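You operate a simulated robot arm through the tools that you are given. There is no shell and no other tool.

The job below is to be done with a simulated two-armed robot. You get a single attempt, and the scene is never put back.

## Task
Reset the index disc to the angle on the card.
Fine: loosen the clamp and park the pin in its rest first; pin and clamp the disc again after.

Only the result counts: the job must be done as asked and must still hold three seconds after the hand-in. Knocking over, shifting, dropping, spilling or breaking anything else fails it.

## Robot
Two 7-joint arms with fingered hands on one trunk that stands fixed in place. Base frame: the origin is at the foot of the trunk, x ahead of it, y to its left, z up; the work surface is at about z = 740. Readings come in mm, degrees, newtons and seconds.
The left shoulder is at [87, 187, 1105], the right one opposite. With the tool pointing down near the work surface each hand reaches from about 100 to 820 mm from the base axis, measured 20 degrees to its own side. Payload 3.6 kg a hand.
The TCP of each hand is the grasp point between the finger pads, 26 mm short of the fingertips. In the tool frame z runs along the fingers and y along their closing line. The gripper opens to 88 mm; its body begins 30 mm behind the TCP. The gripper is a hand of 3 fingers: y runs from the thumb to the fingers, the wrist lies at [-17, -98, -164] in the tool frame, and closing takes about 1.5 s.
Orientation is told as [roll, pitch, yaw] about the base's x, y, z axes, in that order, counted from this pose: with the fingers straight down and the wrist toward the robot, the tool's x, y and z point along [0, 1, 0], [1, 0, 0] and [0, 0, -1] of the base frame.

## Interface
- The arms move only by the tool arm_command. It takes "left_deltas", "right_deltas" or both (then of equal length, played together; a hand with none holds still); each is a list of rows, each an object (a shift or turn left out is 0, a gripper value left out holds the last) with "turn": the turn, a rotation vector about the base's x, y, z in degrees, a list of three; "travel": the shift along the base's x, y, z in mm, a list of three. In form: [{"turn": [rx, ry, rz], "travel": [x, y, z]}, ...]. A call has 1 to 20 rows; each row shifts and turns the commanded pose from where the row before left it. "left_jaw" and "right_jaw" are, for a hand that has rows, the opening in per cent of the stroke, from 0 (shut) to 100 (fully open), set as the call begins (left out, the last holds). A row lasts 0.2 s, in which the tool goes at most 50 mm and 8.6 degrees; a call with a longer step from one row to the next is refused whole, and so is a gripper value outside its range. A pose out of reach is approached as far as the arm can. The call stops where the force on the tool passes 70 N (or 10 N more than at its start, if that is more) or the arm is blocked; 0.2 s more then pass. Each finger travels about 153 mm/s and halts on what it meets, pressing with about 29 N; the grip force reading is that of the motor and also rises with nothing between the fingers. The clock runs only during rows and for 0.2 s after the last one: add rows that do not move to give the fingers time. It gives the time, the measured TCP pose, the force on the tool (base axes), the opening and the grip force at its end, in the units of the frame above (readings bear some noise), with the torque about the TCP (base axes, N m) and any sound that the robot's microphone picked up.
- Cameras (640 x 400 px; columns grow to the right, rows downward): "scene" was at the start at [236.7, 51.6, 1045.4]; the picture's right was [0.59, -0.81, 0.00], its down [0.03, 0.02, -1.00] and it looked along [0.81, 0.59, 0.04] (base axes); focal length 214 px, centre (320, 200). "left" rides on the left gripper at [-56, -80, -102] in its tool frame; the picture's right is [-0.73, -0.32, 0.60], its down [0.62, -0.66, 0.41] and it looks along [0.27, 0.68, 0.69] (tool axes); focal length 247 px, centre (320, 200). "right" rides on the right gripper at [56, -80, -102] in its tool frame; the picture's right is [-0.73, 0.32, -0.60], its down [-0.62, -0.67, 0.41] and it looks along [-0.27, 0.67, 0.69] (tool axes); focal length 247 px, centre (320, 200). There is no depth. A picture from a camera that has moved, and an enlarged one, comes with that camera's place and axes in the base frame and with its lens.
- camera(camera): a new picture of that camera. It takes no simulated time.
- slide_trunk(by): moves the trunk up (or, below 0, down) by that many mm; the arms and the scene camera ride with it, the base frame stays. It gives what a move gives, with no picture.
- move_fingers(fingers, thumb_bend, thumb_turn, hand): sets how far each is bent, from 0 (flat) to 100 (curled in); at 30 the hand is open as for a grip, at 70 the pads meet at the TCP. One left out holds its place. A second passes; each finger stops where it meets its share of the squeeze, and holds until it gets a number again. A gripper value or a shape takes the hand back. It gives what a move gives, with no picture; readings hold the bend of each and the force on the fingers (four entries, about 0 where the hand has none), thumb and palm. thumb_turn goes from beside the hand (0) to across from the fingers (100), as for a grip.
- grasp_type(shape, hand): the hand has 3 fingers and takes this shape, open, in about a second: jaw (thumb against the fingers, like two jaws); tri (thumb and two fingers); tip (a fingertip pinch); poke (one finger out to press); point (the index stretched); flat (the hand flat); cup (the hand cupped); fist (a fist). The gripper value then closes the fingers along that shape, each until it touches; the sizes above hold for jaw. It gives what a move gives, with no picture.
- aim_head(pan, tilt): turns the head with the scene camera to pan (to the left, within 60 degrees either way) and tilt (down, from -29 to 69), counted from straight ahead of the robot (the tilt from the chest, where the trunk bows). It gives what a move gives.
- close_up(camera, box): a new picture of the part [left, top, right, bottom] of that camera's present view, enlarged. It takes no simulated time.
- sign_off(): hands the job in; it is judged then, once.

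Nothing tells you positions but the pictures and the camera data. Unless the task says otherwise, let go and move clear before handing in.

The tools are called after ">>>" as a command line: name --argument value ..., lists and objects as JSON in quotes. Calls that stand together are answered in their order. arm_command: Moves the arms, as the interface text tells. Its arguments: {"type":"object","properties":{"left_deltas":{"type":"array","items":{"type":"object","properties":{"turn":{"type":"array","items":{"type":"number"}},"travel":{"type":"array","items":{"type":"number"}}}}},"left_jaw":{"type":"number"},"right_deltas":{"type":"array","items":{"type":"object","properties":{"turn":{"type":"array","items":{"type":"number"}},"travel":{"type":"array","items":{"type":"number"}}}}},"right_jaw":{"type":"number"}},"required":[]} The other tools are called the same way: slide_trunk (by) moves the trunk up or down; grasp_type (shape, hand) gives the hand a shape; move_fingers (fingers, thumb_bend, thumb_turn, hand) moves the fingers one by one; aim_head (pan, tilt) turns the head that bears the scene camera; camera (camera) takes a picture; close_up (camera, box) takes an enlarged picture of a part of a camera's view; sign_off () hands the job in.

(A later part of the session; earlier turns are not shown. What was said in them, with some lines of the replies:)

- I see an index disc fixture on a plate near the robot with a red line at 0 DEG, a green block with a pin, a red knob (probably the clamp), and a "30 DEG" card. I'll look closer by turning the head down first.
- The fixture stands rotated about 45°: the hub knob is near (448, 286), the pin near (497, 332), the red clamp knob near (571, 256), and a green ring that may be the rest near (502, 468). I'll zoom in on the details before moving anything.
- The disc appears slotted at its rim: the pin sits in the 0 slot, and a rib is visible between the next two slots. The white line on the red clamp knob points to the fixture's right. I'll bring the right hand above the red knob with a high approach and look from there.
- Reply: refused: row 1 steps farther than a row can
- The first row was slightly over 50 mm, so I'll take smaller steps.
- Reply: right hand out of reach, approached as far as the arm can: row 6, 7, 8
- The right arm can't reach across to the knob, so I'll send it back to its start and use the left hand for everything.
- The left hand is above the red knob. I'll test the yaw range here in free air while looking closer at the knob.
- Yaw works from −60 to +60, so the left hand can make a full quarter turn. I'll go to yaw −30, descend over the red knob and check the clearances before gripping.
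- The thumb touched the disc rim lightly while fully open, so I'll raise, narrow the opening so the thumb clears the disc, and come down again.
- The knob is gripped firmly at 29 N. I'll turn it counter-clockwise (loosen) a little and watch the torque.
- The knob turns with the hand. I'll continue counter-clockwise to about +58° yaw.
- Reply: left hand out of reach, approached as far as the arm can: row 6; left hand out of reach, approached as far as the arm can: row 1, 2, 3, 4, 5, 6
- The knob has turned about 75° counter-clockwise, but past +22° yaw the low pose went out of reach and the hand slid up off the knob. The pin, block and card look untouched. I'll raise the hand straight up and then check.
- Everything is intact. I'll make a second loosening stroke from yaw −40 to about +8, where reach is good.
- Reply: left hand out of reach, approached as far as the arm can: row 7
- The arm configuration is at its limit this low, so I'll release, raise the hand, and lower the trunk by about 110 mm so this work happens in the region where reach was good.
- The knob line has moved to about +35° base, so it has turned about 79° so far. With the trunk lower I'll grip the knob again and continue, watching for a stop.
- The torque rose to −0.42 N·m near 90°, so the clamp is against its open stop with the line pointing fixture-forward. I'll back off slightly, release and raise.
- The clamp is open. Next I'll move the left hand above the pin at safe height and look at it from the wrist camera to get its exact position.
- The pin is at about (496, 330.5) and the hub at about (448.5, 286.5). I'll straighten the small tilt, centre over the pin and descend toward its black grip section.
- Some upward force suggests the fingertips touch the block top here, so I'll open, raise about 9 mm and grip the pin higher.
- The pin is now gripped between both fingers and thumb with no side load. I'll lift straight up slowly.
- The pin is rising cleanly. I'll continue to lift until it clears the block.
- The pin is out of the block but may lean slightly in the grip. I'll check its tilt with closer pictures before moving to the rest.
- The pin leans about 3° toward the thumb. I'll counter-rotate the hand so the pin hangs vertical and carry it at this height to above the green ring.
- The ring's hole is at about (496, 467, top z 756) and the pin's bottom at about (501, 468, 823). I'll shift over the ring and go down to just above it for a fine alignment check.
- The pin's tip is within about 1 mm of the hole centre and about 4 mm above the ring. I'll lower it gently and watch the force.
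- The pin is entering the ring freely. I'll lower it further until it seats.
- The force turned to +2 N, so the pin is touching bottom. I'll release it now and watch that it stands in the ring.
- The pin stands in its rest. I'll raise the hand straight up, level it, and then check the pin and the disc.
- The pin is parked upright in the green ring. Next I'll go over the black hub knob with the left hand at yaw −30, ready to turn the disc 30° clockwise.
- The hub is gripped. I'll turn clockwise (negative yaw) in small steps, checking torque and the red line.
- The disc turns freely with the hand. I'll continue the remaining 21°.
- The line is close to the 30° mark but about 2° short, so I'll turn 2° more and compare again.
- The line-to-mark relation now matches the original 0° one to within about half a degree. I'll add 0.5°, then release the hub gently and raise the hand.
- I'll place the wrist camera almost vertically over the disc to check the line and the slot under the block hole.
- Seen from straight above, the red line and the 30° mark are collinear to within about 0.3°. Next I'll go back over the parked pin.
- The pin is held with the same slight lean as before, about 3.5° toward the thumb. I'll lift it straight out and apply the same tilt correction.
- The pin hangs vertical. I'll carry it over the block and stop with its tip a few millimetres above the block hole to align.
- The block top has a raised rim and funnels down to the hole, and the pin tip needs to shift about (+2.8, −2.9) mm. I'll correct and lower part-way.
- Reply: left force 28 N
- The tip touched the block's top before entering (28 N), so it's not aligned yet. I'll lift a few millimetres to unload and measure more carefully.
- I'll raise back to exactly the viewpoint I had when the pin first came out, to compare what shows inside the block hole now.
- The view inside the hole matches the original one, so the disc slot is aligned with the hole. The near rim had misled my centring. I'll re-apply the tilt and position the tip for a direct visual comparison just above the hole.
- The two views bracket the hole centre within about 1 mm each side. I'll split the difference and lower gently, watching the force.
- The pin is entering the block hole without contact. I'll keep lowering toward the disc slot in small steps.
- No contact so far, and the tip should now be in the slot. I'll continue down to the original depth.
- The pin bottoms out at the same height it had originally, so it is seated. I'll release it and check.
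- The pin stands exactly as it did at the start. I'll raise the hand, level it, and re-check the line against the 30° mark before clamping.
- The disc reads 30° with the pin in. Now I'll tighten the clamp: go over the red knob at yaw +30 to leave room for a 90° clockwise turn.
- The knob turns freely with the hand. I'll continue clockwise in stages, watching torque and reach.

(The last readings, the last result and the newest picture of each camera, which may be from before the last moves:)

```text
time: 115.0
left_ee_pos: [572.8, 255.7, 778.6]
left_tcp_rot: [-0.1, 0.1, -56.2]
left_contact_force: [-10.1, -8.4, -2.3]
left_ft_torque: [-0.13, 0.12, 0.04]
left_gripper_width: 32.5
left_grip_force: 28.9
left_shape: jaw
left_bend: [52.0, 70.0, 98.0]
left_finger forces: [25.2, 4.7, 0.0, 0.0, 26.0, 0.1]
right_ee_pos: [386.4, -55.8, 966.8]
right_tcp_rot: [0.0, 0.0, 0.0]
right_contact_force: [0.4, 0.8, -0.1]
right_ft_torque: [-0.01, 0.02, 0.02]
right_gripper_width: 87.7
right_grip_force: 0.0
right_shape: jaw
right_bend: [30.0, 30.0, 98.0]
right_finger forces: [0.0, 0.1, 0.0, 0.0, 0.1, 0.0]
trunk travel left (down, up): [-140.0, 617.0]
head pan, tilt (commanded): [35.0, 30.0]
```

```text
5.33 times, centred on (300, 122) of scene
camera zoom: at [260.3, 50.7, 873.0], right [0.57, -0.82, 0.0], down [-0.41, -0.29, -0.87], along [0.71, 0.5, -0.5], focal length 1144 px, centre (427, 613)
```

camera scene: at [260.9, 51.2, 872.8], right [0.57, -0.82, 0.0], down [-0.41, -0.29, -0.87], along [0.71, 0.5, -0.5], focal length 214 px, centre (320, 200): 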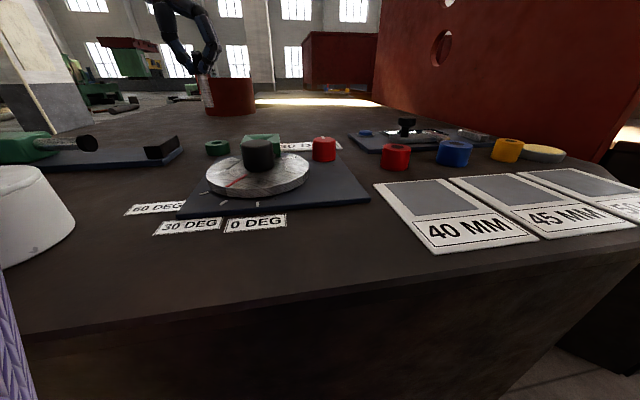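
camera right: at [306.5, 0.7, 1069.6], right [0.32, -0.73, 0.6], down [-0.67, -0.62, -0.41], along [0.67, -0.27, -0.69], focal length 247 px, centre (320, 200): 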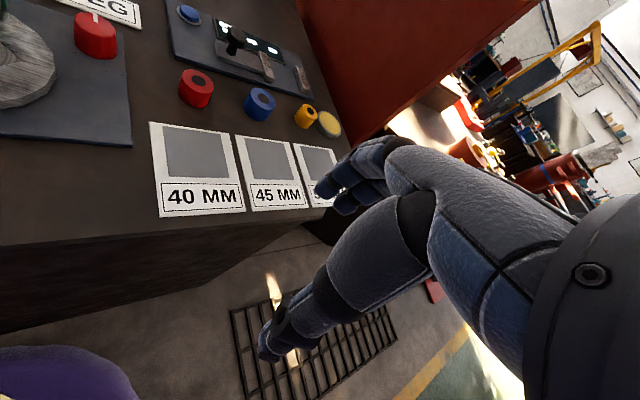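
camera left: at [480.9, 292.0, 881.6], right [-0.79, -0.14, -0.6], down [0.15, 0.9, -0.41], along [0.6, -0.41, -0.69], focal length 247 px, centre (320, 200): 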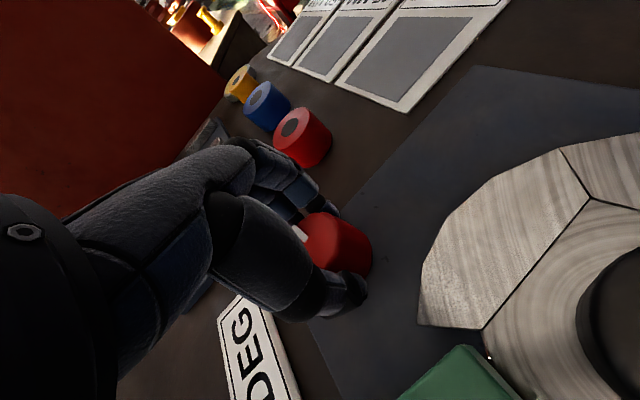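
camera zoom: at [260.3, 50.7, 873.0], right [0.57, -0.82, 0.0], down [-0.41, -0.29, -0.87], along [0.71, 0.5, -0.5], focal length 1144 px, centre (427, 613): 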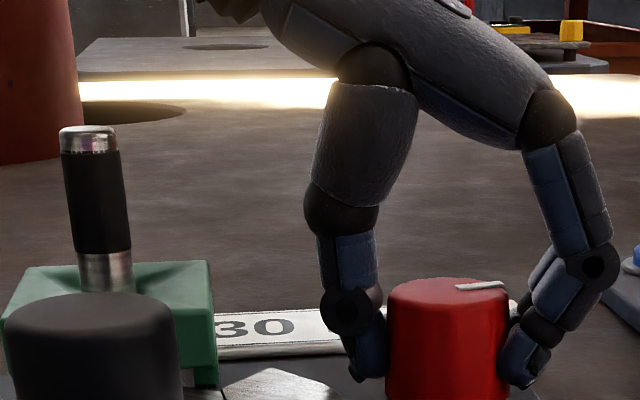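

>>> arm_command --left_deltas '[{"turn": [0, 0, -2], "travel": [-0.8, -0.7, 0]}, {"turn": [0, 0, -2]}, {"turn": [0, 0, -2]}, {"turn": [0, 0, 0]}]'

>>> close_up --camera "scene" --box '[240, 85, 360, 160]'

```text
time: 116.0
left_ee_pos: [572.5, 256.2, 779.0]
left_tcp_rot: [0.1, 0.1, -62.0]
left_contact_force: [-5.8, -6.7, -5.8]
left_ft_torque: [-0.15, 0.08, 0.04]
left_gripper_width: 32.4
left_grip_force: 28.5
left_shape: jaw
left_bend: [52.0, 70.0, 99.0]
left_finger forces: [24.4, 6.7, 0.0, 0.1, 25.7, 0.1]
right_ee_pos: [385.3, -55.7, 967.3]
right_tcp_rot: [-0.1, 0.0, 0.0]
right_contact_force: [0.4, 0.8, -0.2]
right_ft_torque: [0.01, 0.01, 0.01]
right_gripper_width: 87.8
right_grip_force: 0.0
right_shape: jaw
right_bend: [30.0, 30.0, 98.0]
right_finger forces: [0.0, 0.0, 0.0, 0.0, 0.1, 0.0]
trunk travel left (down, up): [-140.0, 617.0]
head pan, tilt (commanded): [35.0, 30.0]
```

```text
5.33 times, centred on (300, 122) of scene
camera zoom: at [260.8, 50.8, 872.9], right [0.57, -0.82, 0.0], down [-0.41, -0.29, -0.87], along [0.71, 0.5, -0.5], focal length 1144 px, centre (427, 613)
```

zoom: 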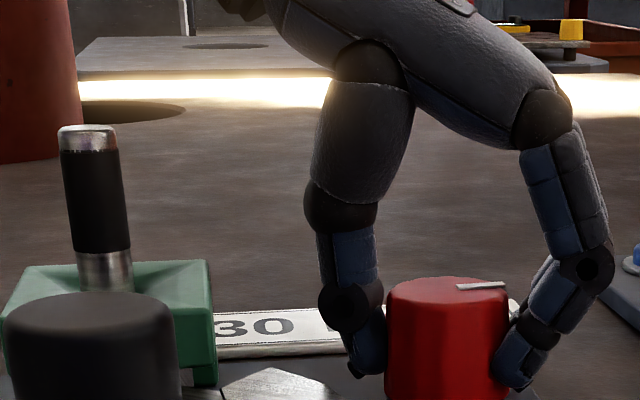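

>>> arm_command --left_deltas '[{"turn": [0, 0, -2]}, {"turn": [0, 0, -2]}, {"turn": [0, 0, -2]}, {"turn": [0, 0, 0]}]'

>>> close_up --camera "scene" --box '[240, 85, 360, 160]'

```text
time: 117.0
left_ee_pos: [570.6, 255.9, 779.0]
left_tcp_rot: [0.0, 0.0, -68.1]
left_contact_force: [-4.0, -6.9, -3.8]
left_ft_torque: [-0.1, 0.03, 0.16]
left_gripper_width: 32.1
left_grip_force: 28.6
left_shape: jaw
left_bend: [52.0, 70.0, 98.0]
left_finger forces: [23.8, 6.8, 0.0, 0.0, 25.5, 0.1]
right_ee_pos: [386.8, -57.1, 966.3]
right_tcp_rot: [0.1, 0.0, -0.1]
right_contact_force: [-1.1, -0.6, -0.2]
right_ft_torque: [0.0, 0.01, -0.03]
right_gripper_width: 87.5
right_grip_force: 0.0
right_shape: jaw
right_bend: [30.0, 30.0, 98.0]
right_finger forces: [0.0, 0.0, 0.0, 0.0, 0.0, 0.0]
trunk travel left (down, up): [-140.0, 617.0]
head pan, tilt (commanded): [35.0, 30.0]
```

```text
5.33 times, centred on (300, 122) of scene
camera zoom: at [260.8, 50.9, 872.9], right [0.57, -0.82, 0.0], down [-0.41, -0.29, -0.87], along [0.71, 0.5, -0.5], focal length 1144 px, centre (427, 613)
```

zoom: 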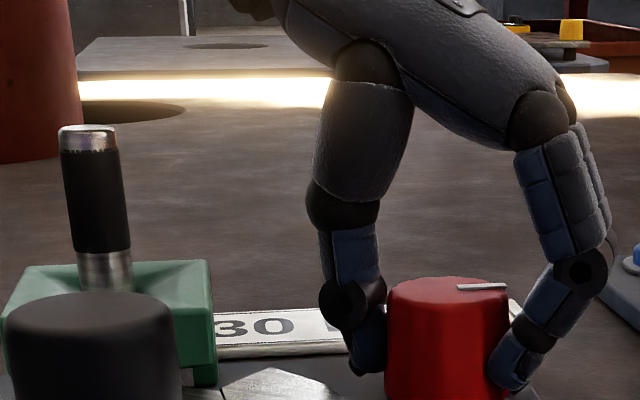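

>>> arm_command --left_deltas '[{"turn": [0, 0, -2]}, {"turn": [0, 0, -2]}, {"turn": [0, 0, 0]}]'

>>> close_up --camera "scene" --box '[240, 85, 360, 160]'

```text
time: 117.8
left_ee_pos: [571.3, 256.9, 779.2]
left_tcp_rot: [0.0, 0.0, -72.0]
left_contact_force: [-0.9, -5.6, -2.8]
left_ft_torque: [-0.13, -0.06, 0.34]
left_gripper_width: 32.4
left_grip_force: 28.9
left_shape: jaw
left_bend: [52.0, 71.0, 97.0]
left_finger forces: [25.7, 4.5, 0.0, 0.1, 25.6, 0.0]
right_ee_pos: [386.8, -57.2, 966.9]
right_tcp_rot: [0.0, 0.1, 0.0]
right_contact_force: [0.1, -0.2, 0.3]
right_ft_torque: [-0.04, 0.01, -0.03]
right_gripper_width: 87.7
right_grip_force: 0.1
right_shape: jaw
right_bend: [30.0, 30.0, 98.0]
right_finger forces: [0.1, 0.0, 0.0, 0.0, 0.0, 0.0]
trunk travel left (down, up): [-140.0, 617.0]
head pan, tilt (commanded): [35.0, 30.0]
```

```text
5.33 times, centred on (300, 122) of scene
camera zoom: at [261.0, 50.8, 872.9], right [0.57, -0.82, 0.0], down [-0.41, -0.29, -0.87], along [0.71, 0.5, -0.5], focal length 1144 px, centre (427, 613)
```

zoom: 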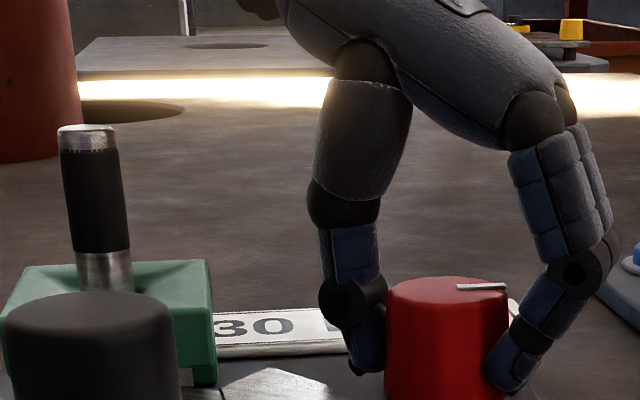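

The torque climbs to 0.34 N·m with the line no longer moving, so the clamp is at its closed stop. I'll release and raise the hand.

>>> arm_command --left_deltas '[{"travel": [0, 0, 0]}, {"travel": [0, 0, 0]}, {"travel": [0, 0, 0]}, {"travel": [0, 0, 10]}, {"travel": [0, 0, 20]}, {"travel": [0, 0, 30]}, {"travel": [0, 0, 35]}, {"travel": [0, 0, 30]}, {"travel": [0, 0, 0]}]' --left_jaw 70

>>> camera --camera "left"

>>> close_up --camera "left" --box '[370, 250, 450, 300]'

>>> close_up --camera "scene" --box '[180, 95, 372, 215]'

```text
time: 119.8
left_ee_pos: [570.0, 256.6, 905.5]
left_tcp_rot: [-0.1, 0.0, -72.1]
left_contact_force: [0.2, 0.7, -0.2]
left_ft_torque: [0.0, 0.01, -0.01]
left_gripper_width: 61.2
left_grip_force: 0.1
left_shape: jaw
left_bend: [36.0, 56.0, 99.0]
left_finger forces: [0.0, 0.1, 0.0, 0.0, 0.0, 0.0]
right_ee_pos: [387.3, -56.0, 966.6]
right_tcp_rot: [-0.1, 0.0, 0.0]
right_contact_force: [0.2, 0.1, -0.2]
right_ft_torque: [0.0, 0.02, -0.01]
right_gripper_width: 87.9
right_grip_force: 0.0
right_shape: jaw
right_bend: [30.0, 30.0, 98.0]
right_finger forces: [0.0, 0.1, 0.0, 0.0, 0.0, 0.0]
trunk travel left (down, up): [-140.0, 617.0]
head pan, tilt (commanded): [35.0, 30.0]
```

```text
taken
camera left: at [493.4, 315.6, 1008.2], right [-0.8, 0.08, -0.6], down [0.39, 0.82, -0.41], along [0.46, -0.56, -0.69], focal length 247 px, centre (320, 200)
```

left: 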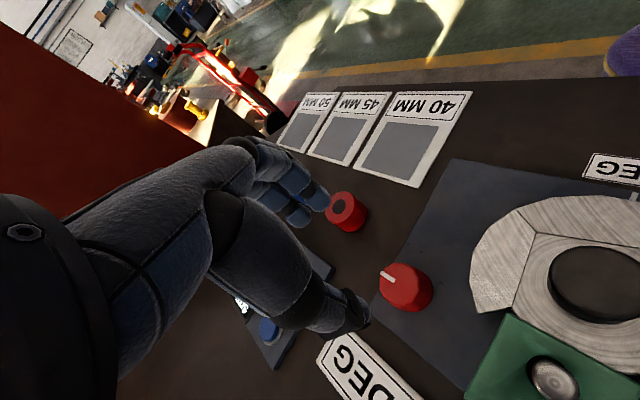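

```text
8.00 times, centred on (410, 275) of left
camera zoom: at [493.4, 315.6, 1008.2], right [-0.8, 0.08, -0.6], down [0.39, 0.82, -0.41], along [0.46, -0.56, -0.69], focal length 1976 px, centre (-400, -400)
```

zoom: 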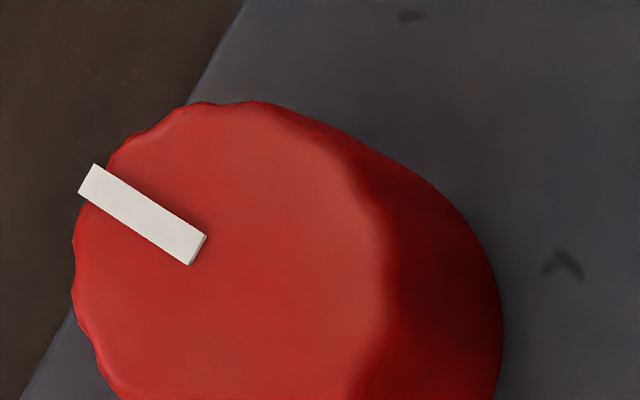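

```text
3.33 times, centred on (276, 155) of scene
camera zoom: at [260.9, 51.1, 872.8], right [0.57, -0.82, 0.0], down [-0.41, -0.29, -0.87], along [0.71, 0.5, -0.5], focal length 715 px, centre (467, 350)
```

zoom: 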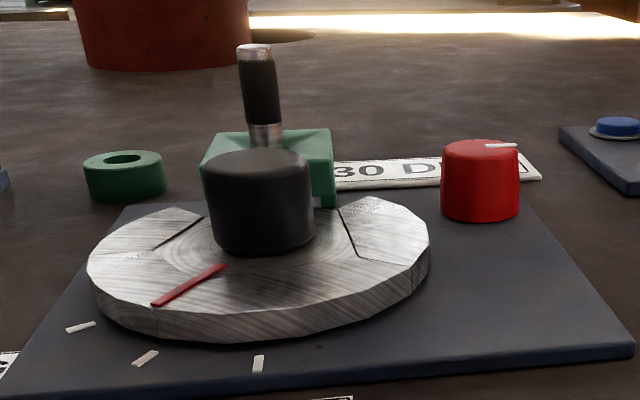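

The clamp line is back at its original closed angle of about −43.5°. I'll check the line against the mark once more from above, and check the pin.

>>> arm_command --left_deltas '[{"travel": [-24, -1, 0], "turn": [0, 0, 7]}, {"travel": [-24, -1, 0], "turn": [0, 0, 7]}, {"travel": [-24, -1, 0], "turn": [0, 0, 7]}, {"travel": [-22, -1, 0], "turn": [0, 0, 6.1]}, {"travel": [0, 0, 0]}]'

>>> camera --camera "left"

>>> close_up --camera "left" --box '[440, 275, 640, 400]'

>>> close_up --camera "scene" --box '[200, 60, 360, 160]'

```text
time: 121.0
left_ee_pos: [475.9, 252.2, 905.5]
left_tcp_rot: [-0.2, -0.1, -44.8]
left_contact_force: [0.4, 0.5, -0.3]
left_ft_torque: [0.05, 0.01, -0.01]
left_gripper_width: 61.1
left_grip_force: 0.0
left_shape: jaw
left_bend: [36.0, 56.0, 99.0]
left_finger forces: [0.0, 0.0, 0.1, 0.0, 0.0, 0.0]
right_ee_pos: [385.7, -56.3, 966.1]
right_tcp_rot: [-0.1, 0.0, 0.1]
right_contact_force: [-0.4, 0.8, 0.3]
right_ft_torque: [0.02, 0.0, 0.05]
right_gripper_width: 87.9
right_grip_force: 0.0
right_shape: jaw
right_bend: [30.0, 30.0, 98.0]
right_finger forces: [0.0, 0.0, 0.1, 0.0, 0.0, 0.1]
trunk travel left (down, up): [-140.0, 617.0]
head pan, tilt (commanded): [35.0, 30.0]
```

```text
taken
camera left: at [380.5, 269.3, 1007.6], right [-0.74, -0.3, -0.6], down [-0.03, 0.91, -0.41], along [0.67, -0.29, -0.69], focal length 247 px, centre (320, 200)
```

left: 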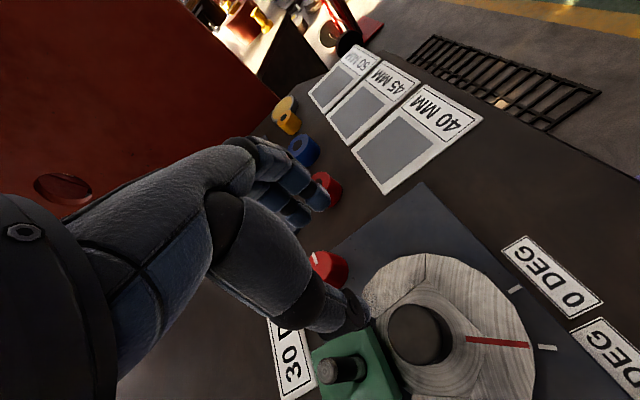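

```text
3.20 times, centred on (540, 338) of left
camera zoom: at [380.5, 269.3, 1007.6], right [-0.74, -0.3, -0.6], down [-0.03, 0.91, -0.41], along [0.67, -0.29, -0.69], focal length 790 px, centre (-384, -240)
```

zoom: 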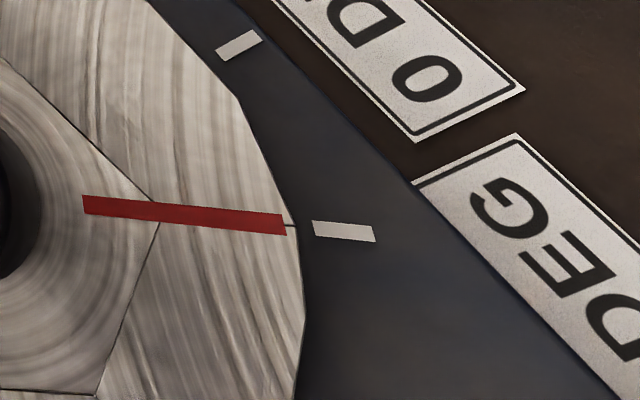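

```text
4.00 times, centred on (280, 110) of scene
camera zoom: at [260.8, 51.2, 872.8], right [0.57, -0.82, 0.0], down [-0.41, -0.29, -0.87], along [0.71, 0.5, -0.5], focal length 858 px, centre (480, 560)
```

zoom: 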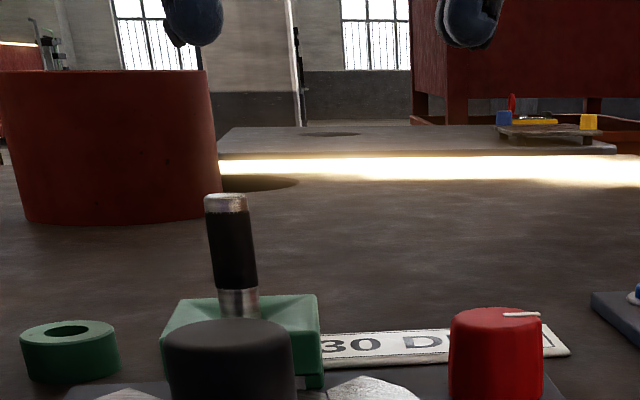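

The line sits on the 30° mark, the pin is at its original depth and the clamp is closed. I'll retreat the left hand clear of the fixture and look at the whole scene.

>>> arm_command --left_deltas '[{"travel": [0, 0, 30]}, {"travel": [0, 0, 30]}, {"travel": [-15, 25, 20], "turn": [0, 0, 7]}, {"travel": [-20, 30, 0], "turn": [0, 0, 7]}, {"travel": [-25, 35, 0], "turn": [0, 0, 7]}, {"travel": [-25, 35, 0], "turn": [0, 0, 8]}, {"travel": [-25, 35, 0], "turn": [0, 0, 8]}, {"travel": [-20, 30, 0], "turn": [0, 0, 7]}, {"travel": [0, 0, 0]}]' --left_jaw 100

>>> camera --camera "left"

>>> camera --camera "scene"

>>> camera --camera "right"

```text
time: 123.0
left_ee_pos: [349.6, 441.8, 984.7]
left_tcp_rot: [0.1, 0.1, -0.8]
left_contact_force: [0.5, 0.9, -0.4]
left_ft_torque: [-0.01, -0.06, 0.05]
left_gripper_width: 87.6
left_grip_force: 0.1
left_shape: jaw
left_bend: [30.0, 30.0, 98.0]
left_finger forces: [0.1, 0.0, 0.0, 0.1, 0.0, 0.1]
right_ee_pos: [386.5, -56.1, 966.6]
right_tcp_rot: [-0.1, 0.0, 0.0]
right_contact_force: [0.6, -0.7, -0.6]
right_ft_torque: [0.01, 0.0, -0.01]
right_gripper_width: 87.5
right_grip_force: 0.1
right_shape: jaw
right_bend: [30.0, 30.0, 98.0]
right_finger forces: [0.0, 0.0, 0.0, 0.0, 0.1, 0.0]
trunk travel left (down, up): [-140.0, 617.0]
head pan, tilt (commanded): [35.0, 30.0]
```

```text
taken
camera left: at [268.8, 386.3, 1086.5], right [-0.33, -0.73, -0.6], down [-0.66, 0.63, -0.41], along [0.68, 0.26, -0.69], focal length 247 px, centre (320, 200)
```

left: 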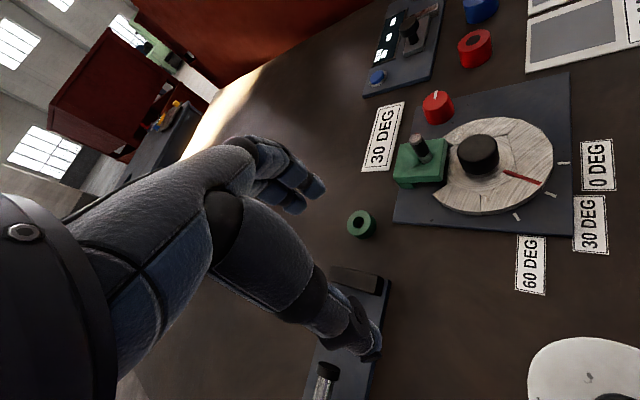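

```text
taken
camera scene: at [260.8, 51.2, 872.8], right [0.57, -0.82, 0.0], down [-0.41, -0.29, -0.87], along [0.71, 0.5, -0.5], focal length 214 px, centre (320, 200)
```

scene: 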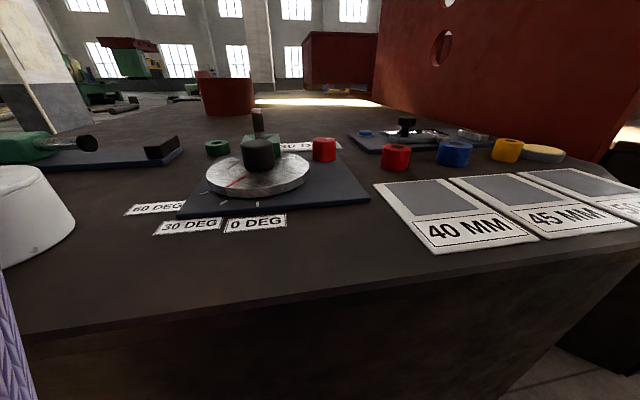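

```text
taken
camera right: at [306.5, 0.7, 1069.6], right [0.32, -0.73, 0.6], down [-0.67, -0.62, -0.41], along [0.67, -0.27, -0.69], focal length 247 px, centre (320, 200)
```

right: 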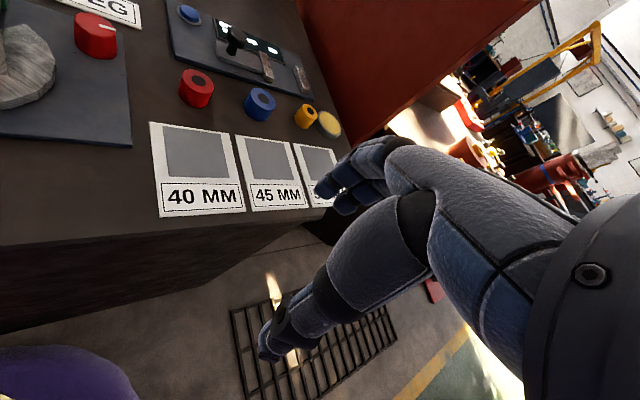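

The disc is at 30°, the pin is back through the block into the disc at its original depth, and the clamp is closed. Both hands are clear and the other items look where they were, so I'm handing in.

>>> sign_off

```text
The job is handed in.
```

The index disc now reads 30°, as the card asks. The pin is back in and the clamp is closed. I've handed the job in, but no pass or fail has come back.

- **Clamp:** I turned the red knob to its open stop before touching the disc. At the end I turned it back to its closed stop, and its white line is at the starting angle.
- **Pin:** It stood in the green ring while I turned the disc. It is now back through the block and sits at the same height as at the start.
- **Disc:** Seen from straight above after clamping, the red line meets the 30° mark to within about half a degree.

Three small contacts happened along the way:
- The open thumb pressed lightly, about 15 N, at the edge of the disc.
- During the first loosening stroke the hand ran out of reach and slid off the knob.
- The pin tip pressed on top of the block, about 28 N, on the first try at putting it back.

After each one I lifted clear and checked. Nothing looked shifted then or in the final pictures. Both hands are clear of the fixture, and the trunk is still 110 mm lower than it started.
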